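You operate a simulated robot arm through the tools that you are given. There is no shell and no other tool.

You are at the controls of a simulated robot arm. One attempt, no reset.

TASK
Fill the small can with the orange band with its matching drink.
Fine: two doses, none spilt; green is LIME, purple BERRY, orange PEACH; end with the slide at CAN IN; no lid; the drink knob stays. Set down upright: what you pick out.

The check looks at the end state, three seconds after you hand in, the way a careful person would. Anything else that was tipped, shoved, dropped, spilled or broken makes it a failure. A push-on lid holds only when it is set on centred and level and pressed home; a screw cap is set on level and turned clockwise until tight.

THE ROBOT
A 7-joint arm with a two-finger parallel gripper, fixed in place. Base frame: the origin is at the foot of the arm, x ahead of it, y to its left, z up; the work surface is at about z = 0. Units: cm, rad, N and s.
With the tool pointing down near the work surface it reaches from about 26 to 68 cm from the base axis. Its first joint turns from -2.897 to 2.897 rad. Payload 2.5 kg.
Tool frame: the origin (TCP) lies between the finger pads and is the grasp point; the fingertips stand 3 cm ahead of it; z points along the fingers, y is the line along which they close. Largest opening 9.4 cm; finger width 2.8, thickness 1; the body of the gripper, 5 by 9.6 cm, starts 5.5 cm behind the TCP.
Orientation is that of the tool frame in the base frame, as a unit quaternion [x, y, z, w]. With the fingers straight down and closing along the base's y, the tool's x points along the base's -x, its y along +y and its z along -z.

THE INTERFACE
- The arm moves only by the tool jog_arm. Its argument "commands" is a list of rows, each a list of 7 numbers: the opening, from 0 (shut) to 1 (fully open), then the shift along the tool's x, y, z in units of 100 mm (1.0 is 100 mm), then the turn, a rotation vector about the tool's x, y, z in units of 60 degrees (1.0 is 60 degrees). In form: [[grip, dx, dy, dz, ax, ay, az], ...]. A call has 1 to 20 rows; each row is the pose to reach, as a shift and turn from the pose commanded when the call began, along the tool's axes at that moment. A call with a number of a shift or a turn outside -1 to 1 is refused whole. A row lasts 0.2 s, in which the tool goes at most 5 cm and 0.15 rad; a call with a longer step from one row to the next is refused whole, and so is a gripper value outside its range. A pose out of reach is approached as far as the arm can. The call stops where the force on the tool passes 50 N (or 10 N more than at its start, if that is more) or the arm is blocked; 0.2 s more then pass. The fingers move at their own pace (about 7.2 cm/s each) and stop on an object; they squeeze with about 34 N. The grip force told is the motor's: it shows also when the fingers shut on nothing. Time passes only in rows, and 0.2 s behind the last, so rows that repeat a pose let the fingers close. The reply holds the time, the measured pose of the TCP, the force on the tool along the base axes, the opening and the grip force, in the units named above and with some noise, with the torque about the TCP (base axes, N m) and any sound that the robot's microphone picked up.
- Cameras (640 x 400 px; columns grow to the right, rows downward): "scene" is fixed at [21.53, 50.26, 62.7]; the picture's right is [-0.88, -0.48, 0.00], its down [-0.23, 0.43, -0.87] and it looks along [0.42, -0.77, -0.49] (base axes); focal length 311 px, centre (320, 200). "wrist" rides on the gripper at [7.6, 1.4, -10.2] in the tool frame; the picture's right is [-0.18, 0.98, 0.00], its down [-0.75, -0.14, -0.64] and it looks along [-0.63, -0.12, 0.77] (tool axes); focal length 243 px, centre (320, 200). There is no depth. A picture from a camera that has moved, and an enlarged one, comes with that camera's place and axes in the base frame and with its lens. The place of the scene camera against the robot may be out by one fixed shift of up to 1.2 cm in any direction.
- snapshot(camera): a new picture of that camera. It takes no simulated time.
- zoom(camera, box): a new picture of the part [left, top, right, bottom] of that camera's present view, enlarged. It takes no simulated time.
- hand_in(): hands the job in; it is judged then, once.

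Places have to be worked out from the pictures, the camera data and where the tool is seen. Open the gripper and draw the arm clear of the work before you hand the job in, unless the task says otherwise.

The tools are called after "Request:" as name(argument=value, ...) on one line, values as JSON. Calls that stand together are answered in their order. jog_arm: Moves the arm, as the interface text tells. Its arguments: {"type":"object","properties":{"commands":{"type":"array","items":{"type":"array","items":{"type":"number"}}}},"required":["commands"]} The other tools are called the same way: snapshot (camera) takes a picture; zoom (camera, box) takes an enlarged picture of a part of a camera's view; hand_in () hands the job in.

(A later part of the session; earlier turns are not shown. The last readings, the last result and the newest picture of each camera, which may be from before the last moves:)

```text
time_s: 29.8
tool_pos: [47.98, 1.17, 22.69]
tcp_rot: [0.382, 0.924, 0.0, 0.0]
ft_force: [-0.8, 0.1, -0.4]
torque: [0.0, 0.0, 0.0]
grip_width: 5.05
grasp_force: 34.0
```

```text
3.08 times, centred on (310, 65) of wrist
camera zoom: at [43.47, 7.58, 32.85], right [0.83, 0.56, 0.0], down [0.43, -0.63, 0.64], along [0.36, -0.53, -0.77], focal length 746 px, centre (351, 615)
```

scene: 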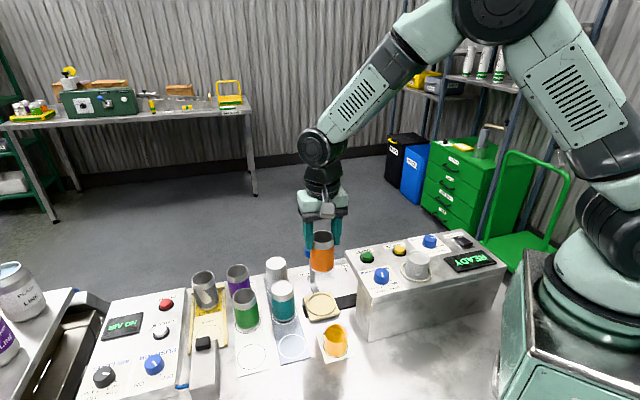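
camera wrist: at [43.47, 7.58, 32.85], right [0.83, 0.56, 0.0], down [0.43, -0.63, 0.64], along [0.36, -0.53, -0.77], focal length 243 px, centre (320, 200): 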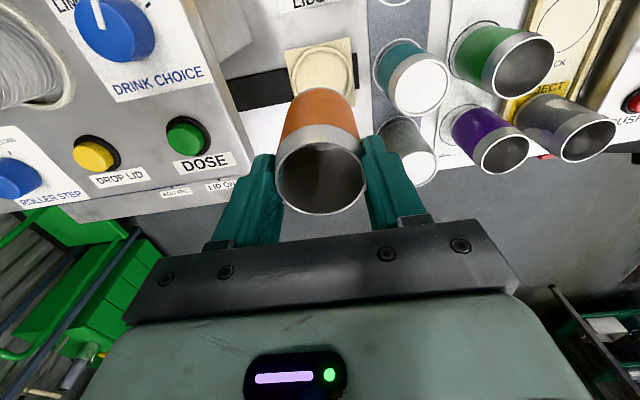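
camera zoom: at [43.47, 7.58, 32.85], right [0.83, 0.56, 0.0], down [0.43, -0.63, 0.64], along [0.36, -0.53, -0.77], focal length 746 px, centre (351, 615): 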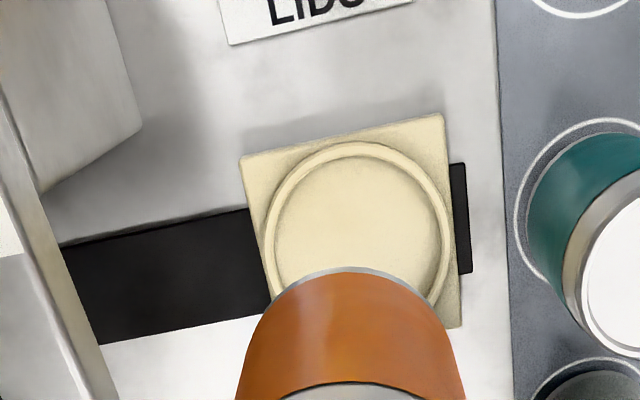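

The lid stack is fine; that was only a shadow. The carrier ring centre is at (47.97,1.4) with an inner width of about 6.3 cm. I'll nudge to it and lower most of the way, then check again.

Request:
jog_arm(commands=[[0.5, 0.025, 0.017, 0.05, 0, 0, 0], [0.5, 0.025, 0.017, 0.2, 0, 0, 0], [0.5, 0.025, 0.017, 0.4, 0, 0, 0], [0.5, 0.025, 0.017, 0.6, 0, 0, 0], [0.5, 0.025, 0.017, 0.8, 0, 0, 0], [0.5, 0.025, 0.017, 0.95, 0, 0, 0], [0.5, 0.025, 0.017, 1.0, 0, 0, 0], [0.5, 0.025, 0.017, 1.0, 0, 0, 0]])

Request:
zoom(camera="scene", box=[260, 230, 380, 340])

Request:
snapshot(camera="wrist")

```text
time_s: 31.6
tool_pos: [47.72, 1.58, 12.53]
tcp_rot: [0.382, 0.924, 0.0, 0.0]
ft_force: [-0.2, 0.0, -0.3]
torque: [0.0, 0.02, -0.02]
grip_width: 5.04
grasp_force: 33.6
```

```text
3.64 times, centred on (320, 285) of scene
camera zoom: at [21.53, 50.26, 62.7], right [-0.88, -0.48, 0.0], down [-0.23, 0.43, -0.87], along [0.42, -0.77, -0.49], focal length 1131 px, centre (320, -109)
```

zoom: 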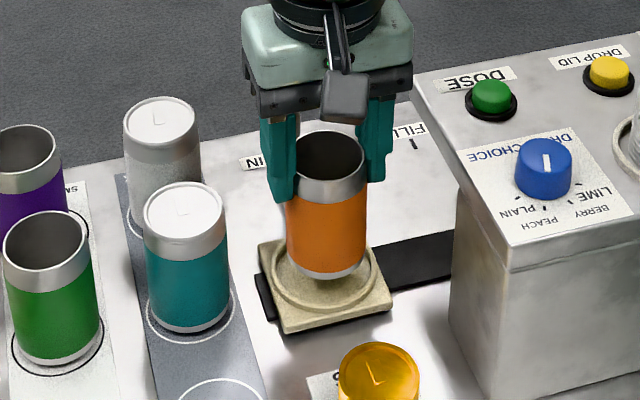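

```text
taken
camera wrist: at [43.44, 7.85, 22.73], right [0.83, 0.56, 0.0], down [0.43, -0.63, 0.64], along [0.36, -0.53, -0.77], focal length 243 px, centre (320, 200)
```

wrist: 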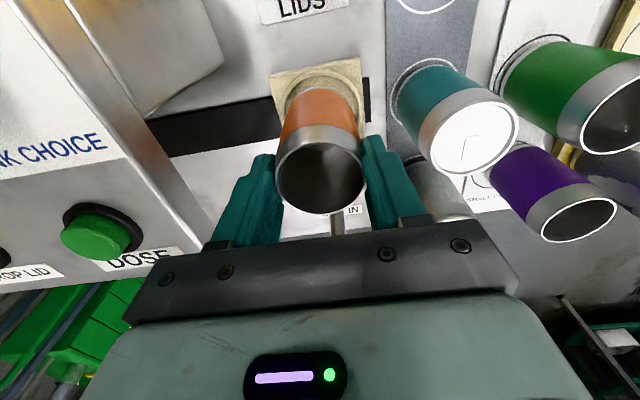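

In this view the can sits lower in the fingers than when I gripped it. It slid about 4 cm down during the lift and now hangs upright by its upper part, with its base only some 1–2 cm above the carrier. I'll enlarge both views before lowering further.

Request:
zoom(camera="wrist", box=[250, 50, 400, 220])

Request:
zoom(camera="scene", box=[295, 250, 365, 325])

```text
2.35 times, centred on (325, 135) of wrist
camera zoom: at [43.44, 7.85, 22.73], right [0.83, 0.56, 0.0], down [0.43, -0.63, 0.64], along [0.36, -0.53, -0.77], focal length 571 px, centre (308, 353)
```

zoom: 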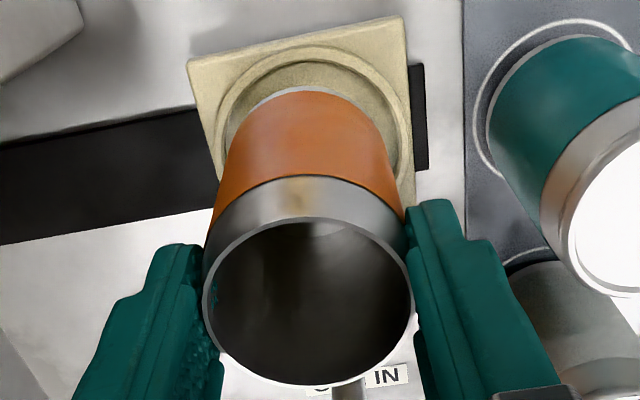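

```text
5.33 times, centred on (330, 288) of scene
camera zoom: at [21.53, 50.26, 62.7], right [-0.88, -0.48, 0.0], down [-0.23, 0.43, -0.87], along [0.42, -0.77, -0.49], focal length 1659 px, centre (267, -267)
```

zoom: 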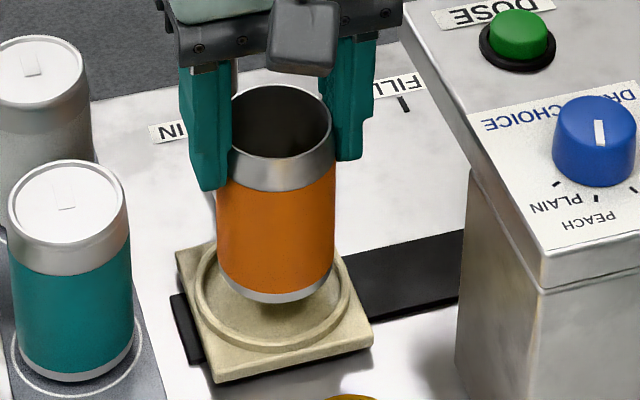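

The base is centred in the ring to within about 2 mm, and the can hangs upright. I'll lower slowly in 1 mm steps and watch for contact.

Request:
jog_arm(commands=[[0.5, 0, 0, 0.01, 0, 0, 0], [0.5, 0, 0, 0.02, 0, 0, 0], [0.5, 0, 0, 0.03, 0, 0, 0], [0.5, 0, 0, 0.04, 0, 0, 0], [0.5, 0, 0, 0.05, 0, 0, 0], [0.5, 0, 0, 0.06, 0, 0, 0], [0.5, 0, 0, 0.07, 0, 0, 0], [0.5, 0, 0, 0.08, 0, 0, 0], [0.5, 0, 0, 0.08, 0, 0, 0]])

Request:
zoom(camera="scene", box=[295, 250, 365, 325])

```text
time_s: 33.6
tool_pos: [47.81, 1.5, 11.76]
tcp_rot: [0.383, 0.924, 0.0, 0.0]
ft_force: [-1.0, -0.7, -0.4]
torque: [0.01, 0.03, -0.04]
grip_width: 5.04
grasp_force: 34.1
```

```text
5.33 times, centred on (330, 288) of scene
camera zoom: at [21.53, 50.26, 62.7], right [-0.88, -0.48, 0.0], down [-0.23, 0.43, -0.87], along [0.42, -0.77, -0.49], focal length 1659 px, centre (267, -267)
```

zoom: 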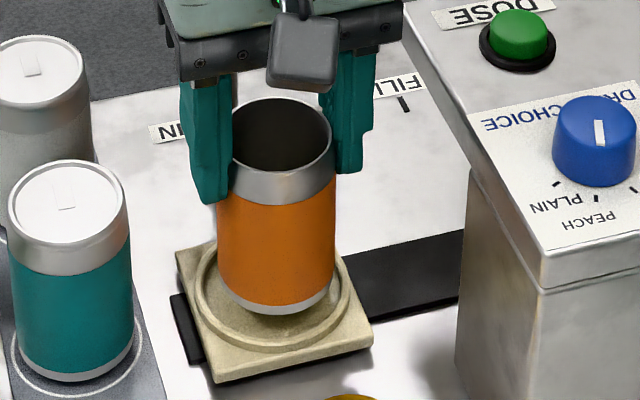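

No contact yet; the base still shows a gap above the carrier. I'll continue lowering in small steps.

Request:
jog_arm(commands=[[0.5, 0, 0, 0.01, 0, 0, 0], [0.5, 0, 0, 0.02, 0, 0, 0], [0.5, 0, 0, 0.03, 0, 0, 0], [0.5, 0, 0, 0.04, 0, 0, 0], [0.5, 0, 0, 0.05, 0, 0, 0], [0.5, 0, 0, 0.06, 0, 0, 0], [0.5, 0, 0, 0.07, 0, 0, 0], [0.5, 0, 0, 0.08, 0, 0, 0], [0.5, 0, 0, 0.09, 0, 0, 0], [0.5, 0, 0, 0.1, 0, 0, 0], [0.5, 0, 0, 0.1, 0, 0, 0]])

Request:
zoom(camera="scene", box=[295, 250, 365, 325])

Request:
zoom(camera="wrist", box=[250, 50, 400, 220])

```text
time_s: 36.0
tool_pos: [47.85, 1.58, 10.75]
tcp_rot: [0.383, 0.924, 0.0, 0.0]
ft_force: [0.1, 0.2, 0.3]
torque: [0.02, 0.02, 0.03]
grip_width: 5.03
grasp_force: 33.8
```

```text
5.33 times, centred on (330, 288) of scene
camera zoom: at [21.53, 50.26, 62.7], right [-0.88, -0.48, 0.0], down [-0.23, 0.43, -0.87], along [0.42, -0.77, -0.49], focal length 1659 px, centre (267, -267)
```

zoom: 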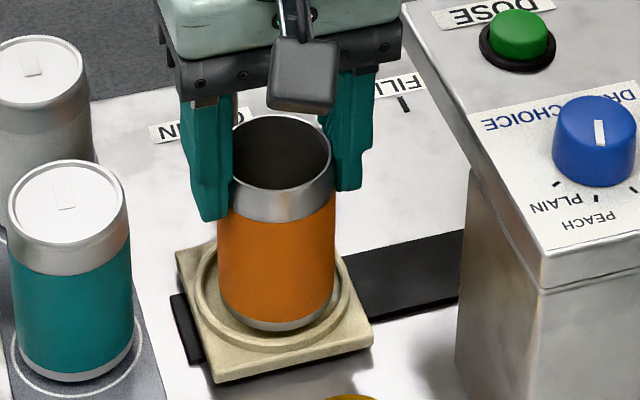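

```text
2.35 times, centred on (325, 135) of wrist
camera zoom: at [43.41, 7.87, 20.97], right [0.83, 0.56, 0.0], down [0.43, -0.63, 0.64], along [0.36, -0.53, -0.77], focal length 571 px, centre (308, 353)
```

zoom: 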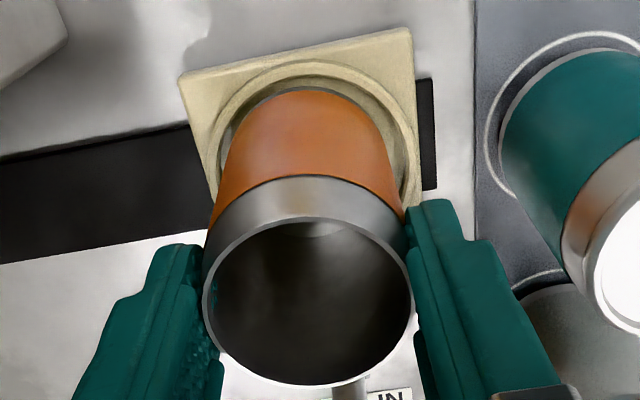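

The base is now just above or inside the ring, nicely centred. I'll lower further in half-millimetre steps until contact shows.

Request:
jog_arm(commands=[[0.5, 0, 0, 0.005, 0, 0, 0], [0.5, 0, 0, 0.01, 0, 0, 0], [0.5, 0, 0, 0.015, 0, 0, 0], [0.5, 0, 0, 0.02, 0, 0, 0], [0.5, 0, 0, 0.025, 0, 0, 0], [0.5, 0, 0, 0.03, 0, 0, 0], [0.5, 0, 0, 0.035, 0, 0, 0], [0.5, 0, 0, 0.04, 0, 0, 0], [0.5, 0, 0, 0.045, 0, 0, 0], [0.5, 0, 0, 0.05, 0, 0, 0], [0.5, 0, 0, 0.05, 0, 0, 0]])

Request:
zoom(camera="scene", box=[295, 250, 365, 325])

```text
time_s: 38.4
tool_pos: [48.08, 1.71, 10.43]
tcp_rot: [0.382, 0.924, 0.001, 0.003]
ft_force: [-0.8, 2.1, 48.9]
torque: [0.17, -0.23, 0.01]
grip_width: 5.01
grasp_force: 34.2
```

```text
5.33 times, centred on (330, 288) of scene
camera zoom: at [21.53, 50.26, 62.7], right [-0.88, -0.48, 0.0], down [-0.23, 0.43, -0.87], along [0.42, -0.77, -0.49], focal length 1659 px, centre (267, -267)
```

zoom: 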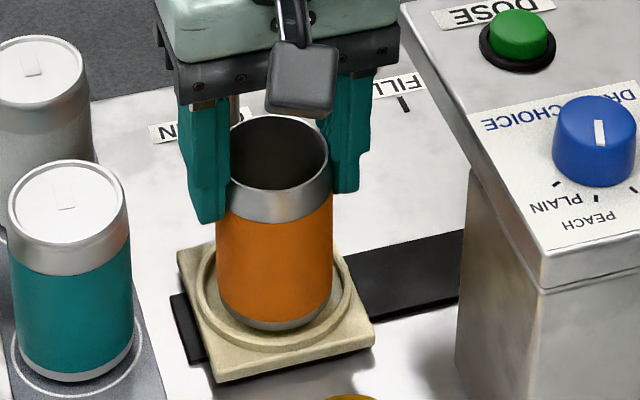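

Contact: 49 N upward at z=10.43, so the can is resting on the carrier. I'll check from the wrist camera whether the base sits inside the ring before releasing.

Request:
zoom(camera="wrist", box=[270, 60, 380, 130])

Request:
zoom(camera="scene", box=[310, 285, 350, 325])

```text
5.71 times, centred on (325, 95) of wrist
camera zoom: at [43.49, 7.83, 20.71], right [0.83, 0.56, 0.01], down [0.43, -0.63, 0.64], along [0.37, -0.53, -0.76], focal length 1386 px, centre (291, 800)
```

zoom: 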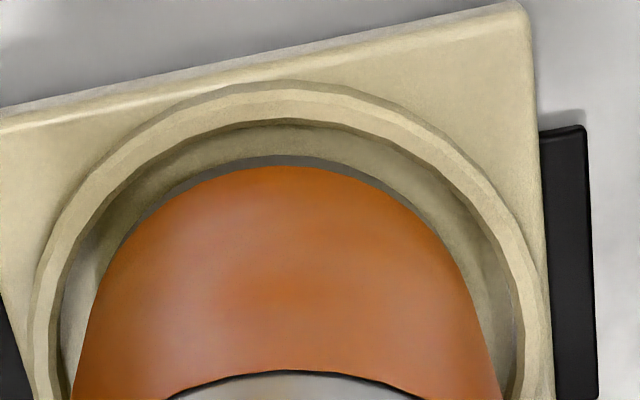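

```text
10.00 times, centred on (330, 305) of scene
camera zoom: at [21.53, 50.26, 62.7], right [-0.88, -0.48, 0.0], down [-0.23, 0.43, -0.87], along [0.42, -0.77, -0.49], focal length 3111 px, centre (220, -850)
```

zoom: 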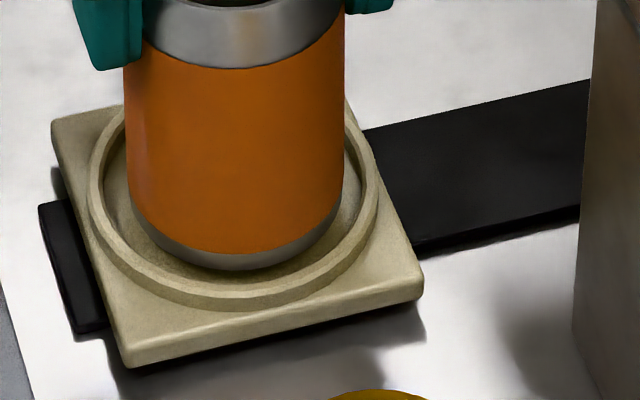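

The base is inside the ring with an even gap all round. I'll take off most of the downward load, then open the fingers to about 7 cm.

Request:
jog_arm(commands=[[0.5, 0, 0, -0.01, 0, 0, 0], [0.5, 0, 0, -0.018, 0, 0, 0], [0.5, 0, 0, -0.018, 0, 0, 0]])

```text
time_s: 39.2
tool_pos: [47.76, 1.58, 10.56]
tcp_rot: [0.383, 0.924, 0.0, 0.001]
ft_force: [6.1, -3.3, 26.3]
torque: [-0.39, -0.88, -0.02]
grip_width: 5.05
grasp_force: 33.4
```

The load is down to 26 N. Now I open the fingers.

Request:
jog_arm(commands=[[0.58, 0, 0, -0.008, 0, 0, 0], [0.66, 0, 0, -0.008, 0, 0, 0], [0.75, 0, 0, -0.008, 0, 0, 0], [0.75, 0, 0, -0.008, 0, 0, 0], [0.75, 0, 0, -0.008, 0, 0, 0]])

Request:
zoom(camera="scene", box=[295, 250, 365, 325])

Request:
zoom(camera="wrist", box=[250, 50, 400, 220])

```text
time_s: 40.4
tool_pos: [47.82, 1.68, 10.51]
tcp_rot: [0.382, 0.924, 0.0, -0.001]
ft_force: [0.3, 0.3, 0.2]
torque: [-0.04, -0.02, 0.03]
grip_width: 7.05
grasp_force: 0.0
```

```text
5.33 times, centred on (330, 288) of scene
camera zoom: at [21.53, 50.26, 62.7], right [-0.88, -0.48, 0.0], down [-0.23, 0.43, -0.87], along [0.42, -0.77, -0.49], focal length 1659 px, centre (267, -267)
```

zoom: 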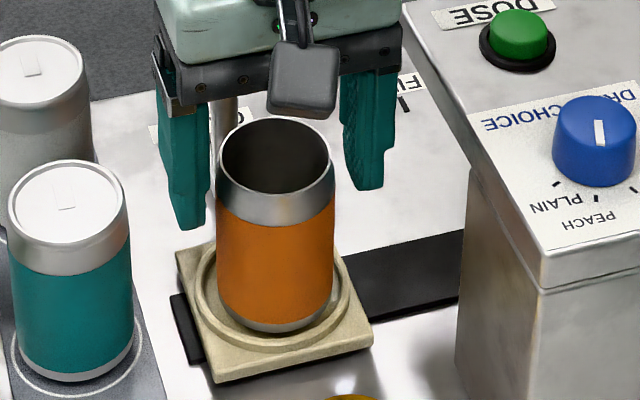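

```text
2.35 times, centred on (325, 135) of wrist
camera zoom: at [43.4, 7.86, 20.73], right [0.83, 0.56, 0.0], down [0.43, -0.63, 0.64], along [0.36, -0.53, -0.77], focal length 571 px, centre (308, 353)
```

zoom: 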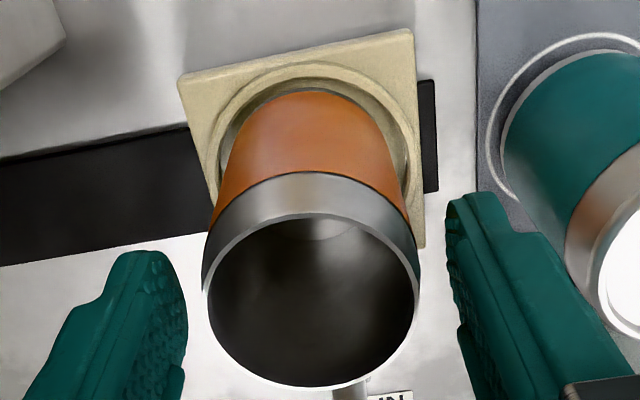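

The can stands free and upright in the ring, and the forces are zero. I'll lift the gripper straight up and clear of it.

Request:
jog_arm(commands=[[0.75, 0, 0, -0.05, 0, 0, 0], [0.75, 0, 0, -0.2, 0, 0, 0], [0.75, 0, 0, -0.4, 0, 0, 0], [0.75, 0, 0, -0.6, 0, 0, 0], [0.75, 0, 0, -0.8, 0, 0, 0], [0.75, 0, 0, -0.95, 0, 0, 0], [0.75, 0, 0, -1.0, 0, 0, 0], [0.75, 0, 0, -1.0, 0, 0, 0]])

Request:
snapshot(camera="wrist")

Request:
zoom(camera="scene", box=[270, 240, 390, 330])

```text
time_s: 42.2
tool_pos: [47.74, 1.65, 20.61]
tcp_rot: [0.382, 0.924, 0.0, 0.0]
ft_force: [0.6, -0.3, -0.2]
torque: [0.0, 0.01, 0.0]
grip_width: 7.04
grasp_force: 0.0
```

```text
taken
camera wrist: at [43.36, 7.9, 30.87], right [0.83, 0.56, 0.0], down [0.43, -0.63, 0.64], along [0.36, -0.53, -0.77], focal length 243 px, centre (320, 200)
```

wrist: 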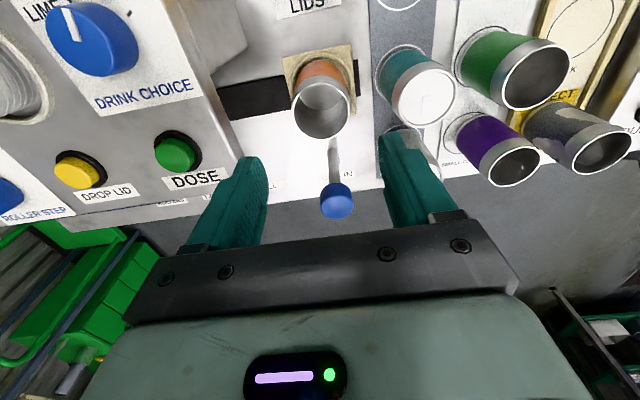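

```text
4.44 times, centred on (330, 285) of scene
camera zoom: at [21.53, 50.26, 62.7], right [-0.88, -0.48, 0.0], down [-0.23, 0.43, -0.87], along [0.42, -0.77, -0.49], focal length 1382 px, centre (276, -178)
```

zoom: 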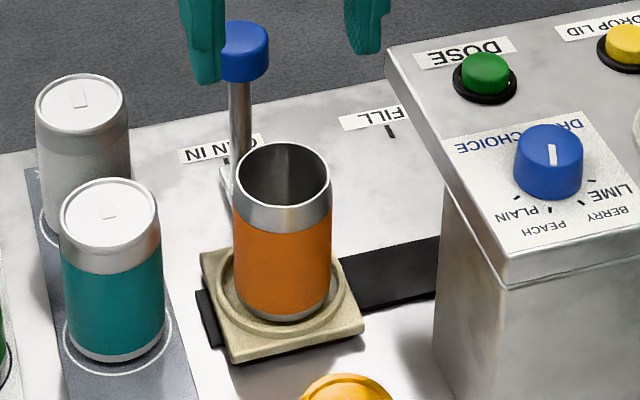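

The can stands well in the carrier. From two wrist views the blue handle knob is at (53.7,-4.4,11.6), straight out from the carrier. I'll move above it with a 5.5 cm opening.

Request:
jog_arm(commands=[[0.7, -0.08, 0, 0, 0, 0, 0], [0.6, -0.25, 0, 0, 0, 0, 0], [0.58, -0.45, 0, 0, 0, 0, 0], [0.58, -0.65, -0.005, 0, 0, 0, 0], [0.58, -0.8, -0.005, 0, 0, 0, 0], [0.58, -0.85, -0.005, 0, 0, 0, 0], [0.58, -0.85, -0.005, 0, 0, 0, 0]])

Request:
snapshot(camera="wrist")

Request:
zoom(camera="scene", box=[250, 200, 410, 330])

```text
time_s: 43.8
tool_pos: [53.77, -4.52, 20.6]
tcp_rot: [0.383, 0.924, 0.0, -0.001]
ft_force: [1.0, -0.2, -0.7]
torque: [0.02, 0.02, 0.03]
grip_width: 5.46
grasp_force: 0.0
```

```text
taken
camera wrist: at [49.42, 1.83, 30.8], right [0.83, 0.56, 0.0], down [0.43, -0.63, 0.64], along [0.36, -0.53, -0.77], focal length 243 px, centre (320, 200)
```

wrist: 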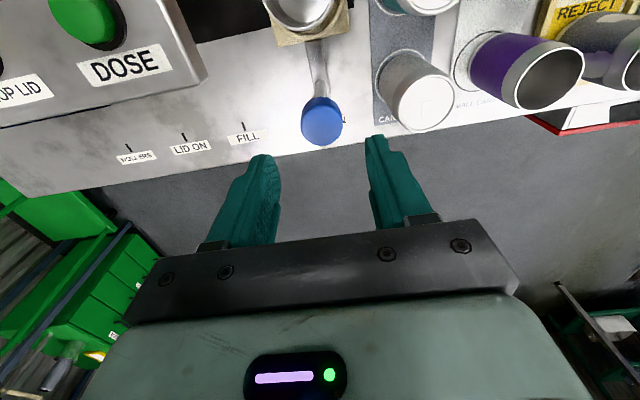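

```text
3.08 times, centred on (330, 265) of scene
camera zoom: at [21.53, 50.26, 62.7], right [-0.88, -0.48, 0.0], down [-0.23, 0.43, -0.87], along [0.42, -0.77, -0.49], focal length 957 px, centre (289, 0)
```

zoom: 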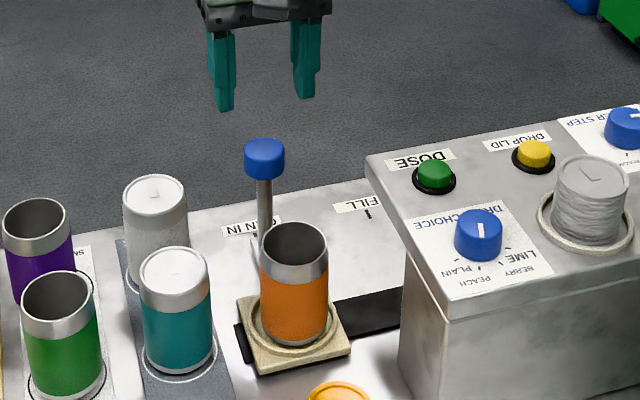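

The knob lies right under the TCP (measured 53.9,-4.5). I'll descend 9 cm so the fingers straddle the blue knob, then close.

Request:
jog_arm(commands=[[0.58, 0, 0, 0.08, 0, 0, 0], [0.58, 0, 0, 0.25, 0, 0, 0], [0.58, 0, 0, 0.45, 0, 0, 0], [0.58, 0, 0, 0.65, 0, 0, 0], [0.58, 0, 0, 0.8, 0, 0, 0], [0.58, 0, 0, 0.88, 0, 0, 0], [0.58, 0, 0, 0.9, 0, 0, 0], [0.58, 0, 0, 0.9, 0, 0, 0]])

Request:
snapshot(camera="wrist")

Request:
zoom(camera="scene", box=[250, 200, 410, 330])

```text
time_s: 45.6
tool_pos: [53.7, -4.39, 11.55]
tcp_rot: [0.382, 0.924, -0.001, 0.0]
ft_force: [-0.3, -0.2, -0.3]
torque: [0.01, 0.03, -0.02]
grip_width: 5.45
grasp_force: 0.3
```

```text
taken
camera wrist: at [49.3, 1.82, 21.7], right [0.83, 0.56, 0.0], down [0.43, -0.63, 0.64], along [0.36, -0.53, -0.77], focal length 243 px, centre (320, 200)
```

wrist: 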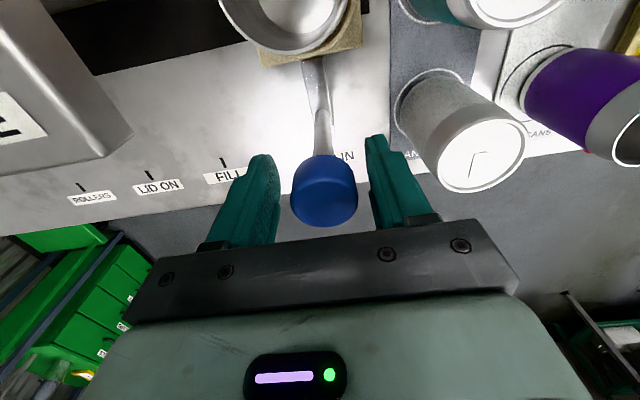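

```text
3.08 times, centred on (330, 265) of scene
camera zoom: at [21.53, 50.26, 62.7], right [-0.88, -0.48, 0.0], down [-0.23, 0.43, -0.87], along [0.42, -0.77, -0.49], focal length 957 px, centre (289, 0)
```

zoom: 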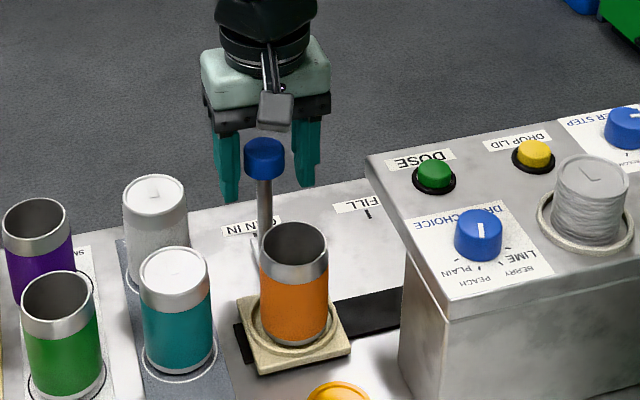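

The knob sits centred between the fingers. I'll close on it.

Request:
jog_arm(commands=[[0.45, 0, 0, 0, 0, 0, 0], [0.3, 0, 0, 0, 0, 0, 0], [0.2, 0, 0, 0, 0, 0, 0], [0.2, 0, 0, 0, 0, 0, 0]])

```text
time_s: 46.6
tool_pos: [53.68, -4.38, 11.48]
tcp_rot: [0.383, 0.924, 0.0, 0.001]
ft_force: [2.3, 0.5, -1.3]
torque: [-0.28, 0.16, -0.04]
grip_width: 3.36
grasp_force: 44.9
```

The grip on the handle is firm at 3.36 cm with little side load. I'll slide it gently along the bench line toward FILL, 5 cm first, and watch the force.

Request:
jog_arm(commands=[[0.2, 0, -0.02, 0, 0, 0, 0], [0.2, 0, -0.06, 0, 0, 0, 0], [0.2, 0, -0.11, 0, 0, 0, 0], [0.2, 0, -0.16, 0, 0, 0, 0], [0.2, 0, -0.21, 0, 0, 0, 0], [0.2, 0, -0.26, 0, 0, 0, 0], [0.2, 0, -0.31, 0, 0, 0, 0], [0.2, 0, -0.36, 0, 0, 0, 0], [0.2, 0, -0.41, 0, 0, 0, 0], [0.2, 0, -0.46, 0, 0, 0, 0], [0.2, 0, -0.49, 0, 0, 0, 0], [0.2, 0, -0.5, 0, 0, 0, 0]])

Request:
zoom(camera="scene", box=[250, 200, 410, 330])

Request:
snapshot(camera="wrist")

```text
time_s: 49.2
tool_pos: [50.19, -7.96, 11.55]
tcp_rot: [0.383, 0.924, 0.0, -0.001]
ft_force: [-8.3, 8.8, -9.4]
torque: [0.74, 0.04, -0.06]
grip_width: 3.36
grasp_force: 45.0
```

```text
3.08 times, centred on (330, 265) of scene
camera zoom: at [21.53, 50.26, 62.7], right [-0.88, -0.48, 0.0], down [-0.23, 0.43, -0.87], along [0.42, -0.77, -0.49], focal length 957 px, centre (289, 0)
```

zoom: 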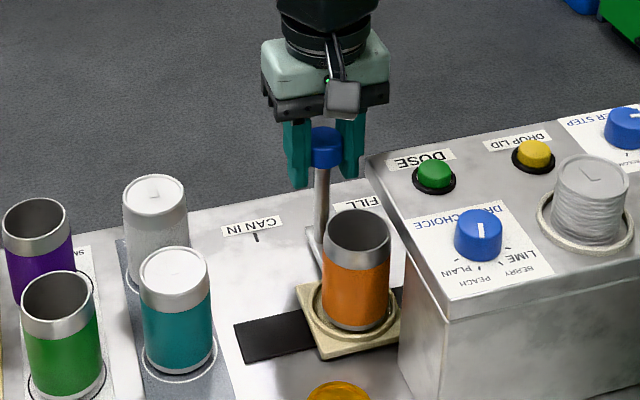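

```text
taken
camera wrist: at [45.81, -1.69, 21.72], right [0.82, 0.57, 0.0], down [0.43, -0.63, 0.64], along [0.36, -0.53, -0.77], focal length 243 px, centre (320, 200)
```

wrist: 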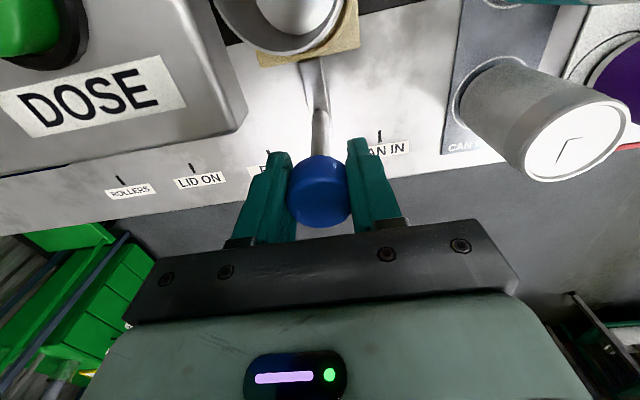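

The slide moves smoothly with the can riding upright. There is about 12 N of cross load, so I'll ease slightly sideways and slide another 4.5 cm toward FILL.

Request:
jog_arm(commands=[[0.2, 0.01, -0.02, 0, 0, 0, 0], [0.2, 0.01, -0.06, 0, 0, 0, 0], [0.2, 0.015, -0.11, 0, 0, 0, 0], [0.2, 0.015, -0.16, 0, 0, 0, 0], [0.2, 0.02, -0.21, 0, 0, 0, 0], [0.2, 0.02, -0.26, 0, 0, 0, 0], [0.2, 0.025, -0.31, 0, 0, 0, 0], [0.2, 0.025, -0.36, 0, 0, 0, 0], [0.2, 0.025, -0.41, 0, 0, 0, 0], [0.2, 0.025, -0.45, 0, 0, 0, 0], [0.2, 0.025, -0.47, 0, 0, 0, 0], [0.2, 0.025, -0.47, 0, 0, 0, 0]])

Request:
zoom(camera="scene", box=[250, 200, 410, 330])

Request:
snapshot(camera="wrist")

```text
time_s: 51.8
tool_pos: [46.83, -11.23, 11.52]
tcp_rot: [0.383, 0.924, -0.001, 0.001]
ft_force: [13.6, -12.1, -21.0]
torque: [-0.47, -0.08, 0.05]
grip_width: 3.37
grasp_force: 44.7
```

```text
3.08 times, centred on (330, 265) of scene
camera zoom: at [21.53, 50.26, 62.7], right [-0.88, -0.48, 0.0], down [-0.23, 0.43, -0.87], along [0.42, -0.77, -0.49], focal length 957 px, centre (289, 0)
```

zoom: 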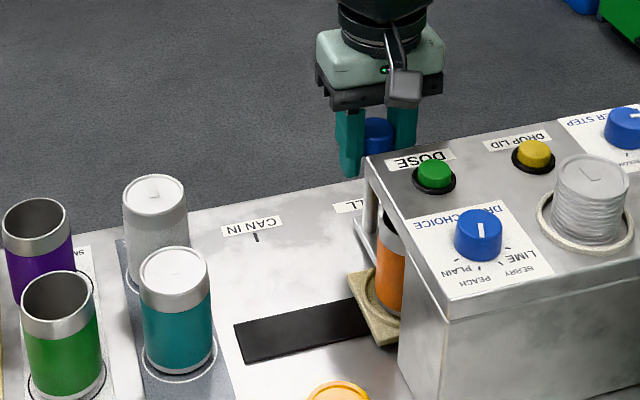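

```text
taken
camera wrist: at [42.47, -4.92, 21.79], right [0.83, 0.56, 0.0], down [0.43, -0.63, 0.64], along [0.36, -0.53, -0.77], focal length 243 px, centre (320, 200)
```

wrist: 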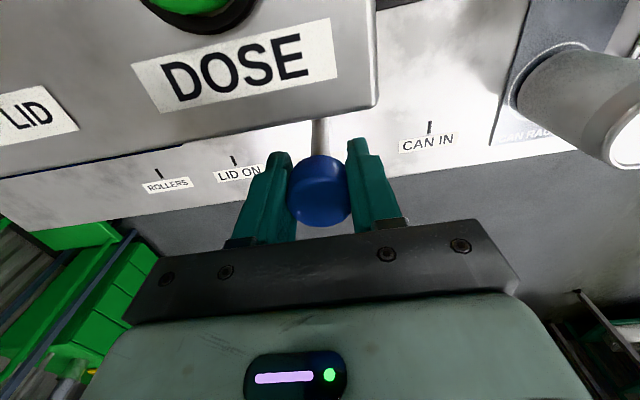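

About 9.7 cm have been moved, and the FILL mark is about 10.85 cm from CAN IN, so 1.2 cm remain. I'll take out the cross load and move the rest slowly.

Request:
jog_arm(commands=[[0.2, -0.01, -0.01, 0.01, 0, 0, 0], [0.2, -0.015, -0.03, 0.012, 0, 0, 0], [0.2, -0.015, -0.05, 0.012, 0, 0, 0], [0.2, -0.015, -0.07, 0.012, 0, 0, 0], [0.2, -0.015, -0.09, 0.012, 0, 0, 0], [0.2, -0.015, -0.105, 0.012, 0, 0, 0], [0.2, -0.015, -0.115, 0.012, 0, 0, 0], [0.2, -0.015, -0.115, 0.012, 0, 0, 0]])

Request:
snapshot(camera="wrist")

Request:
zoom(camera="scene", box=[310, 210, 510, 330])

```text
time_s: 53.6
tool_pos: [46.09, -12.03, 11.47]
tcp_rot: [0.383, 0.924, 0.0, 0.0]
ft_force: [-4.1, 4.4, 33.0]
torque: [-0.33, 0.11, 0.03]
grip_width: 3.35
grasp_force: 44.6
```

```text
taken
camera wrist: at [41.69, -5.75, 21.66], right [0.83, 0.56, 0.0], down [0.43, -0.63, 0.64], along [0.36, -0.53, -0.77], focal length 243 px, centre (320, 200)
```

wrist: 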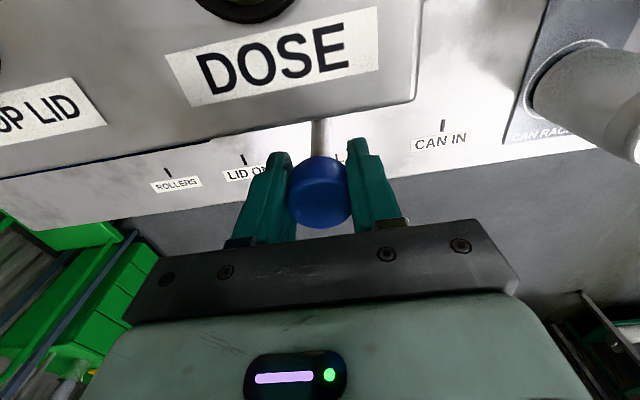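

```text
3.20 times, centred on (410, 270) of scene
camera zoom: at [21.53, 50.26, 62.7], right [-0.88, -0.48, 0.0], down [-0.23, 0.43, -0.87], along [0.42, -0.77, -0.49], focal length 995 px, centre (32, -24)
```

zoom: 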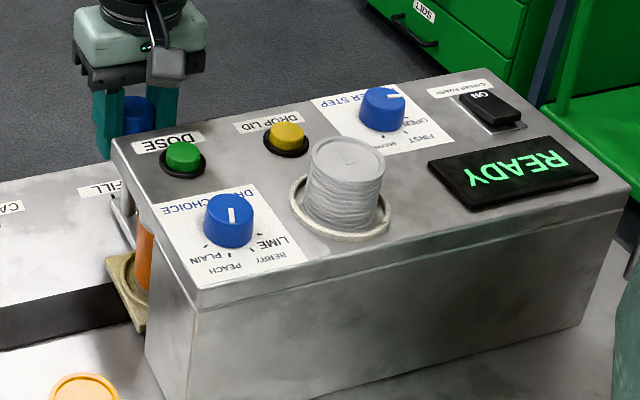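

The handle is at about 10.8 cm of travel. I'll enlarge to see how the lever lines up with the FILL mark.

Request:
zoom(camera="wrist", box=[220, 100, 470, 200])

Request:
zoom(camera="scene", box=[320, 240, 390, 320])

```text
2.56 times, centred on (345, 150) of wrist
camera zoom: at [41.69, -5.75, 21.66], right [0.83, 0.56, 0.0], down [0.43, -0.63, 0.64], along [0.36, -0.53, -0.77], focal length 621 px, centre (256, 328)
```

zoom: 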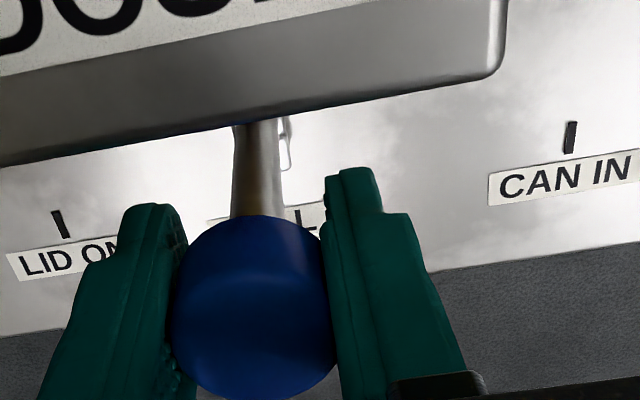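

```text
5.00 times, centred on (355, 280) of scene
camera zoom: at [21.53, 50.26, 62.7], right [-0.88, -0.48, 0.0], down [-0.23, 0.43, -0.87], along [0.42, -0.77, -0.49], focal length 1555 px, centre (145, -200)
```

zoom: 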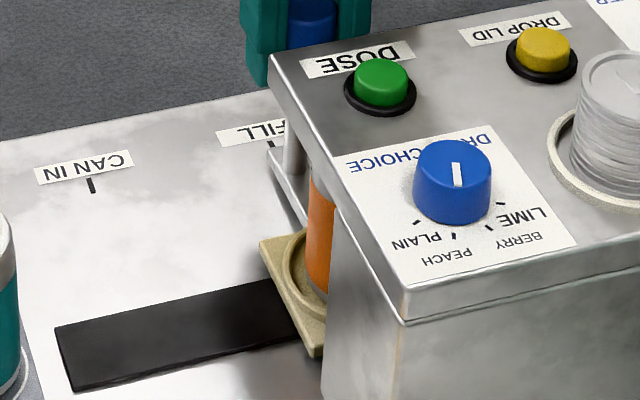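

The lever is at the FILL mark to within about a millimetre; the mark sits behind the rod and its bracket tip meets it. I'll make a 1 mm touch-up with the vertical load relaxed, then open to release the handle.

Request:
jog_arm(commands=[[0.2, 0, -0.008, -0.012, 0, 0, 0], [0.2, 0, -0.01, -0.012, 0, 0, 0], [0.35, 0, -0.01, -0.012, 0, 0, 0], [0.5, 0, -0.01, -0.012, 0, 0, 0], [0.58, 0, -0.01, -0.012, 0, 0, 0], [0.58, 0, -0.01, -0.012, 0, 0, 0]])

Request:
zoom(camera="scene", box=[320, 240, 390, 320])

Request:
snapshot(camera="wrist")

```text
time_s: 55.0
tool_pos: [45.88, -12.28, 11.51]
tcp_rot: [0.383, 0.924, 0.0, 0.0]
ft_force: [0.1, 0.2, 1.1]
torque: [-0.01, 0.03, 0.04]
grip_width: 5.46
grasp_force: 0.0
```

```text
5.00 times, centred on (355, 280) of scene
camera zoom: at [21.53, 50.26, 62.7], right [-0.88, -0.48, 0.0], down [-0.23, 0.43, -0.87], along [0.42, -0.77, -0.49], focal length 1555 px, centre (145, -200)
```

zoom: 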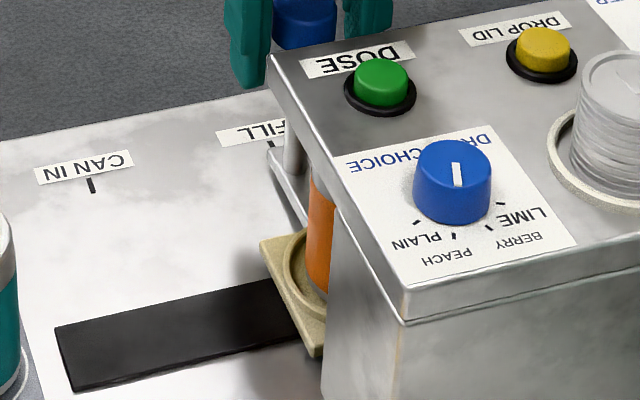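

```text
taken
camera wrist: at [41.58, -5.87, 21.76], right [0.83, 0.56, 0.0], down [0.43, -0.63, 0.64], along [0.36, -0.53, -0.77], focal length 243 px, centre (320, 200)
```

wrist: 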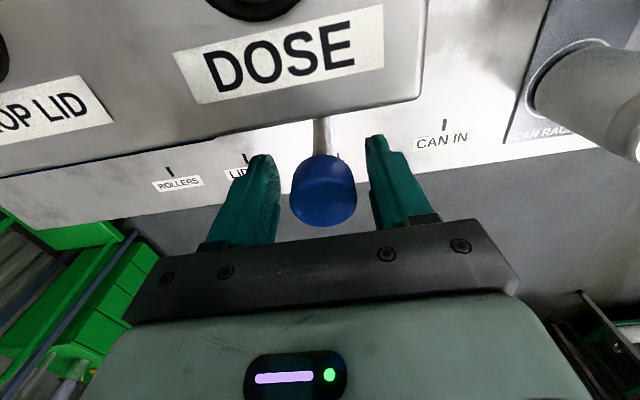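

The handle is released and stays put. I'll enlarge the bracket tip against the FILL mark for a final check of the slide position.

Request:
zoom(camera="scene", box=[332, 255, 362, 285])

```text
13.33 times, centred on (347, 270) of scene
camera zoom: at [21.53, 50.26, 62.7], right [-0.88, -0.48, 0.0], down [-0.23, 0.43, -0.87], along [0.42, -0.77, -0.49], focal length 4148 px, centre (-40, -733)
```

zoom: 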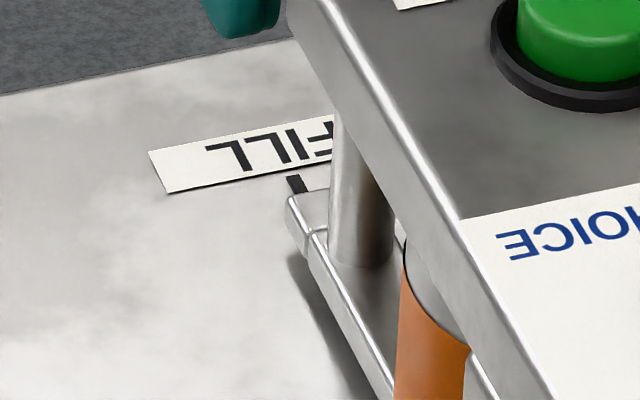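

The bracket tip meets the FILL mark, which is close enough. I'll lift straight up off the handle and then go over the DOSE button with the fingers shut.

Request:
jog_arm(commands=[[0.58, 0, 0, -0.05, 0, 0, 0], [0.58, 0, 0, -0.2, 0, 0, 0], [0.58, 0, 0, -0.4, 0, 0, 0], [0.58, 0, 0, -0.6, 0, 0, 0], [0.58, 0, 0, -0.8, 0, 0, 0], [0.58, 0, 0, -0.95, 0, 0, 0], [0.58, 0, 0, -1.0, 0, 0, 0], [0.58, 0, 0, -1.0, 0, 0, 0]])

Request:
jog_arm(commands=[[0.3, 0.1, 0, 0, 0, 0, 0], [0.1, 0.3, 0, 0, 0, 0, 0], [0, 0.5, 0, 0, 0, 0, 0], [0, 0.7, 0, 0, 0, 0, 0], [0, 0.85, 0, 0, 0, 0, 0], [0, 0.92, 0, 0, 0, 0, 0], [0, 0.92, 0, 0, 0, 0, 0]])

Request:
snapshot(camera="wrist")

Request:
zoom(camera="scene", box=[310, 210, 510, 330])

```text
time_s: 56.8
tool_pos: [45.98, -12.24, 21.52]
tcp_rot: [0.383, 0.924, 0.0, 0.0]
ft_force: [-0.3, -0.8, 0.8]
torque: [-0.01, 0.0, 0.02]
grip_width: 5.48
grasp_force: 0.0
```

```text
time_s: 58.4
tool_pos: [39.6, -5.74, 21.52]
tcp_rot: [0.382, 0.924, 0.001, 0.0]
ft_force: [-0.6, 0.0, -0.9]
torque: [0.01, 0.03, 0.0]
grip_width: 0.02
grasp_force: 33.2
```

```text
taken
camera wrist: at [35.09, 0.67, 31.77], right [0.83, 0.56, 0.0], down [0.43, -0.63, 0.64], along [0.36, -0.53, -0.77], focal length 243 px, centre (320, 200)
```

wrist: 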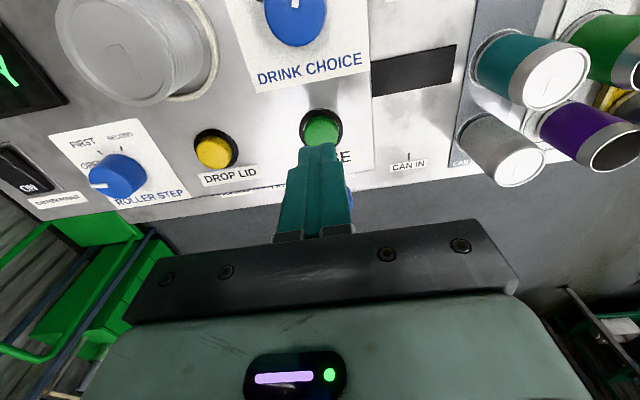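

```text
3.20 times, centred on (410, 270) of scene
camera zoom: at [21.53, 50.26, 62.7], right [-0.88, -0.48, 0.0], down [-0.23, 0.43, -0.87], along [0.42, -0.77, -0.49], focal length 995 px, centre (32, -24)
```

zoom: 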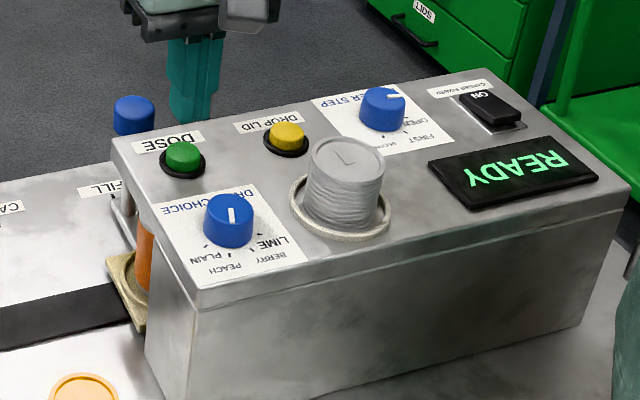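

I'm over the DOSE button with the fingers shut. I'll enlarge to measure the button centre before pressing.

Request:
zoom(camera="wrist", box=[280, 90, 370, 180])

```text
4.44 times, centred on (325, 135) of wrist
camera zoom: at [35.09, 0.67, 31.77], right [0.83, 0.56, 0.0], down [0.43, -0.63, 0.64], along [0.36, -0.53, -0.77], focal length 1078 px, centre (298, 489)
```

zoom: 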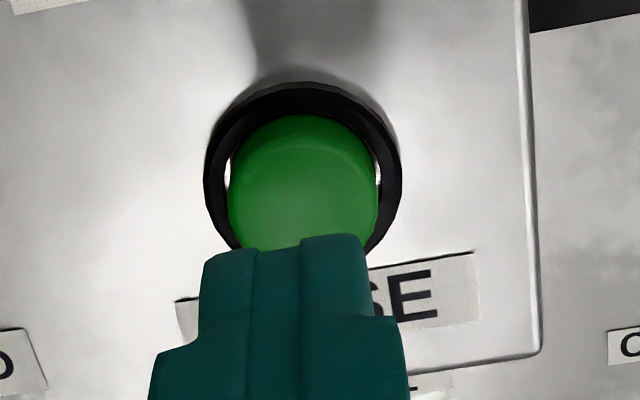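

The button centre is (39.5,-5.75), right under the fingertips. I'll descend to just above it.

Request:
jog_arm(commands=[[0, 0, 0, 0.1, 0, 0, 0], [0, 0, 0, 0.2, 0, 0, 0], [0, 0, 0, 0.27, 0, 0, 0], [0, 0, 0, 0.3, 0, 0, 0], [0, 0, 0, 0.3, 0, 0, 0]])

Request:
zoom(camera="scene", box=[330, 220, 410, 300])

```text
time_s: 59.6
tool_pos: [39.46, -5.66, 18.54]
tcp_rot: [0.383, 0.924, 0.0, 0.0]
ft_force: [1.0, -0.4, -0.2]
torque: [0.02, -0.03, 0.02]
grip_width: 0.0
grasp_force: 32.8
```

```text
5.00 times, centred on (370, 260) of scene
camera zoom: at [21.53, 50.26, 62.7], right [-0.88, -0.48, 0.0], down [-0.23, 0.43, -0.87], along [0.42, -0.77, -0.49], focal length 1555 px, centre (70, -100)
```

zoom: 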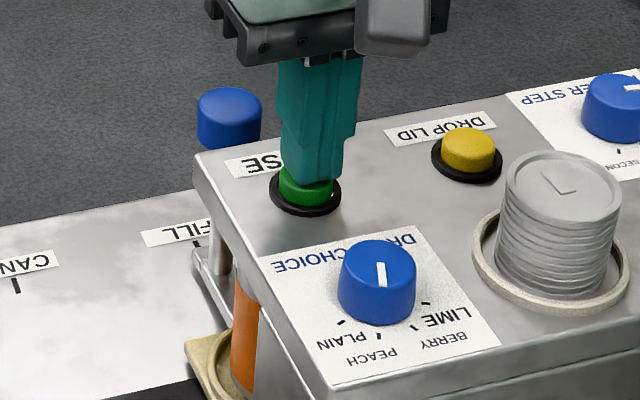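

The fingertips are right above the green button. I'll press gently in half-millimetre steps and watch for force and sound.

Request:
jog_arm(commands=[[0, 0, 0, 0.01, 0, 0, 0], [0, 0, 0, 0.02, 0, 0, 0], [0, 0, 0, 0.03, 0, 0, 0], [0, 0, 0, 0.04, 0, 0, 0], [0, 0, 0, 0.045, 0, 0, 0], [0, 0, 0, 0.05, 0, 0, 0]])

```text
time_s: 61.0
tool_pos: [39.5, -5.53, 17.96]
tcp_rot: [0.383, 0.924, 0.0, 0.0]
ft_force: [0.8, -1.6, 3.9]
torque: [-0.02, -0.01, 0.04]
grip_width: 0.0
grasp_force: 33.3
heard: click
```

A click was heard at about 4 N, which is the first dose press. I'll lift off the button and look at the display.

Request:
jog_arm(commands=[[0, 0, 0, -0.03, 0, 0, 0], [0, 0, 0, -0.06, 0, 0, 0], [0, 0, 0, -0.06, 0, 0, 0]])

Request:
zoom(camera="scene", box=[310, 210, 510, 330])

```text
time_s: 61.8
tool_pos: [39.47, -5.71, 18.6]
tcp_rot: [0.382, 0.924, 0.001, 0.0]
ft_force: [-0.7, -0.3, -0.5]
torque: [0.0, 0.02, 0.03]
grip_width: 0.0
grasp_force: 33.1
```

```text
3.20 times, centred on (410, 270) of scene
camera zoom: at [21.53, 50.26, 62.7], right [-0.88, -0.48, 0.0], down [-0.23, 0.43, -0.87], along [0.42, -0.77, -0.49], focal length 995 px, centre (32, -24)
```

zoom: 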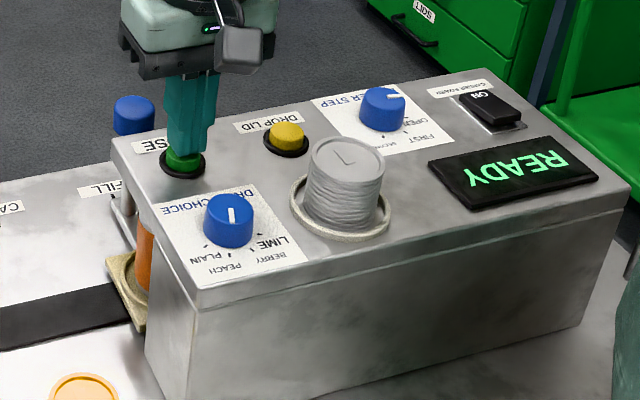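

The display still reads READY and nothing looks spilt. I'll let two seconds pass and look at the can from the side before pressing again.

Request:
jog_arm(commands=[[0, 0, 0, 0, 0, 0, 0], [0, 0, 0, 0, 0, 0, 0], [0, 0, 0, 0, 0, 0, 0], [0, 0, 0, 0, 0, 0, 0], [0, 0, 0, 0, 0, 0, 0], [0, 0, 0, 0, 0, 0, 0], [0, 0, 0, 0, 0, 0, 0], [0, 0, 0, 0, 0, 0, 0], [0, 0, 0, 0, 0, 0, 0], [0, 0, 0, 0, 0, 0, 0]])

Request:
zoom(camera="scene", box=[330, 250, 390, 320])

Request:
snapshot(camera="scene")

```text
time_s: 64.0
tool_pos: [39.55, -5.6, 18.64]
tcp_rot: [0.382, 0.924, 0.001, 0.0]
ft_force: [-0.4, -0.3, 0.3]
torque: [-0.01, 0.03, 0.02]
grip_width: 0.04
grasp_force: 32.9
```

```text
5.71 times, centred on (360, 285) of scene
camera zoom: at [21.53, 50.26, 62.7], right [-0.88, -0.48, 0.0], down [-0.23, 0.43, -0.87], along [0.42, -0.77, -0.49], focal length 1778 px, centre (91, -286)
```

zoom: 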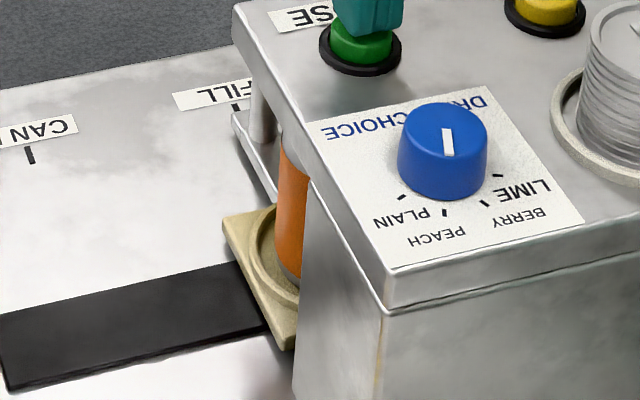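

```text
taken
```

scene: 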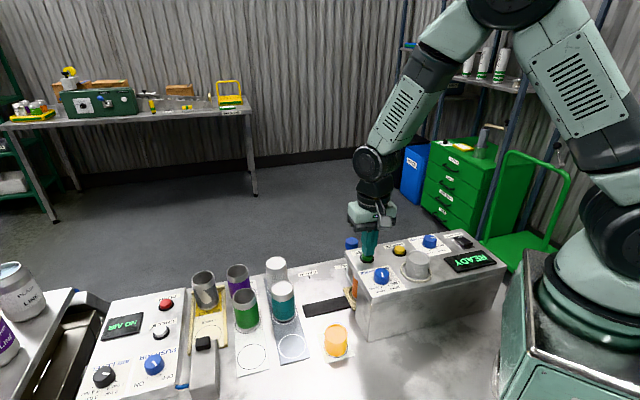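

No spill is visible and the can stands in place. Now the second dose: I press the button again in the same way.

Request:
jog_arm(commands=[[0, 0, 0, 0.02, 0, 0, 0], [0, 0, 0, 0.03, 0, 0, 0], [0, 0, 0, 0.04, 0, 0, 0], [0, 0, 0, 0.05, 0, 0, 0], [0, 0, 0, 0.055, 0, 0, 0], [0, 0, 0, 0.06, 0, 0, 0]])

```text
time_s: 65.4
tool_pos: [39.44, -5.65, 18.1]
tcp_rot: [0.383, 0.924, 0.0, 0.001]
ft_force: [-2.0, -0.2, 2.1]
torque: [-0.02, 0.04, -0.05]
grip_width: 0.0
grasp_force: 33.2
heard: click
```

A second click was heard. I'll lift off the button, rise clear and wait for the drink to settle.

Request:
jog_arm(commands=[[0, 0, 0, -0.05, 0, 0, 0], [0, 0, 0, -0.15, 0, 0, 0], [0, 0, 0, -0.27, 0, 0, 0], [0, 0, 0, -0.34, 0, 0, 0], [0, 0, 0, -0.34, 0, 0, 0], [0, 0, 0, -0.34, 0, 0, 0], [0, 0, 0, -0.34, 0, 0, 0], [0, 0, 0, -0.34, 0, 0, 0], [0, 0, 0, -0.34, 0, 0, 0], [0, 0, 0, -0.34, 0, 0, 0], [0, 0, 0, -0.34, 0, 0, 0], [0, 0, 0, -0.34, 0, 0, 0]])

Request:
snapshot(camera="wrist")

Request:
zoom(camera="scene", box=[310, 210, 510, 330])

```text
time_s: 68.0
tool_pos: [39.46, -5.82, 21.43]
tcp_rot: [0.382, 0.924, 0.0, -0.001]
ft_force: [-0.4, -0.2, -0.2]
torque: [-0.01, 0.02, 0.02]
grip_width: 0.01
grasp_force: 33.0
```

```text
taken
camera wrist: at [35.05, 0.53, 31.64], right [0.83, 0.56, 0.0], down [0.43, -0.63, 0.64], along [0.36, -0.53, -0.77], focal length 243 px, centre (320, 200)
```

wrist: 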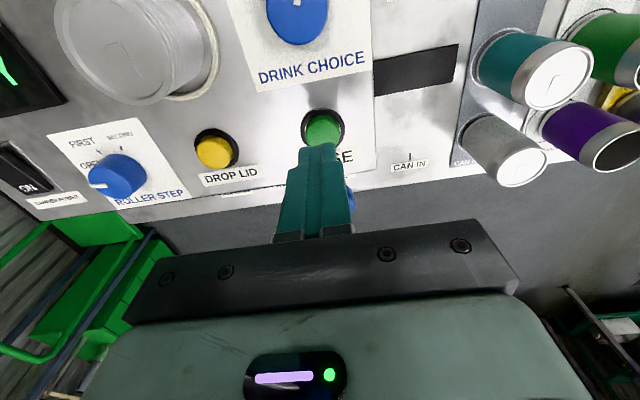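

```text
3.20 times, centred on (410, 270) of scene
camera zoom: at [21.53, 50.26, 62.7], right [-0.88, -0.48, 0.0], down [-0.23, 0.43, -0.87], along [0.42, -0.77, -0.49], focal length 995 px, centre (32, -24)
```

zoom: 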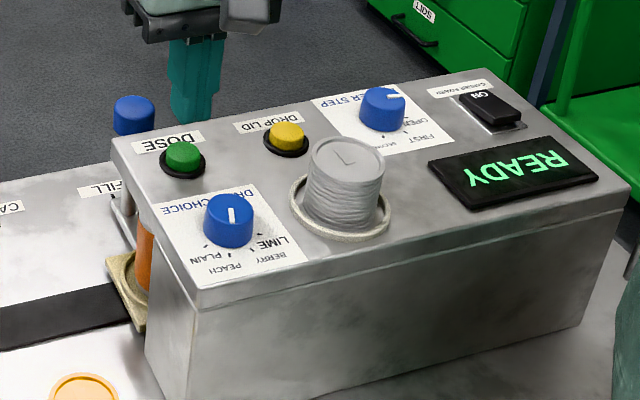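

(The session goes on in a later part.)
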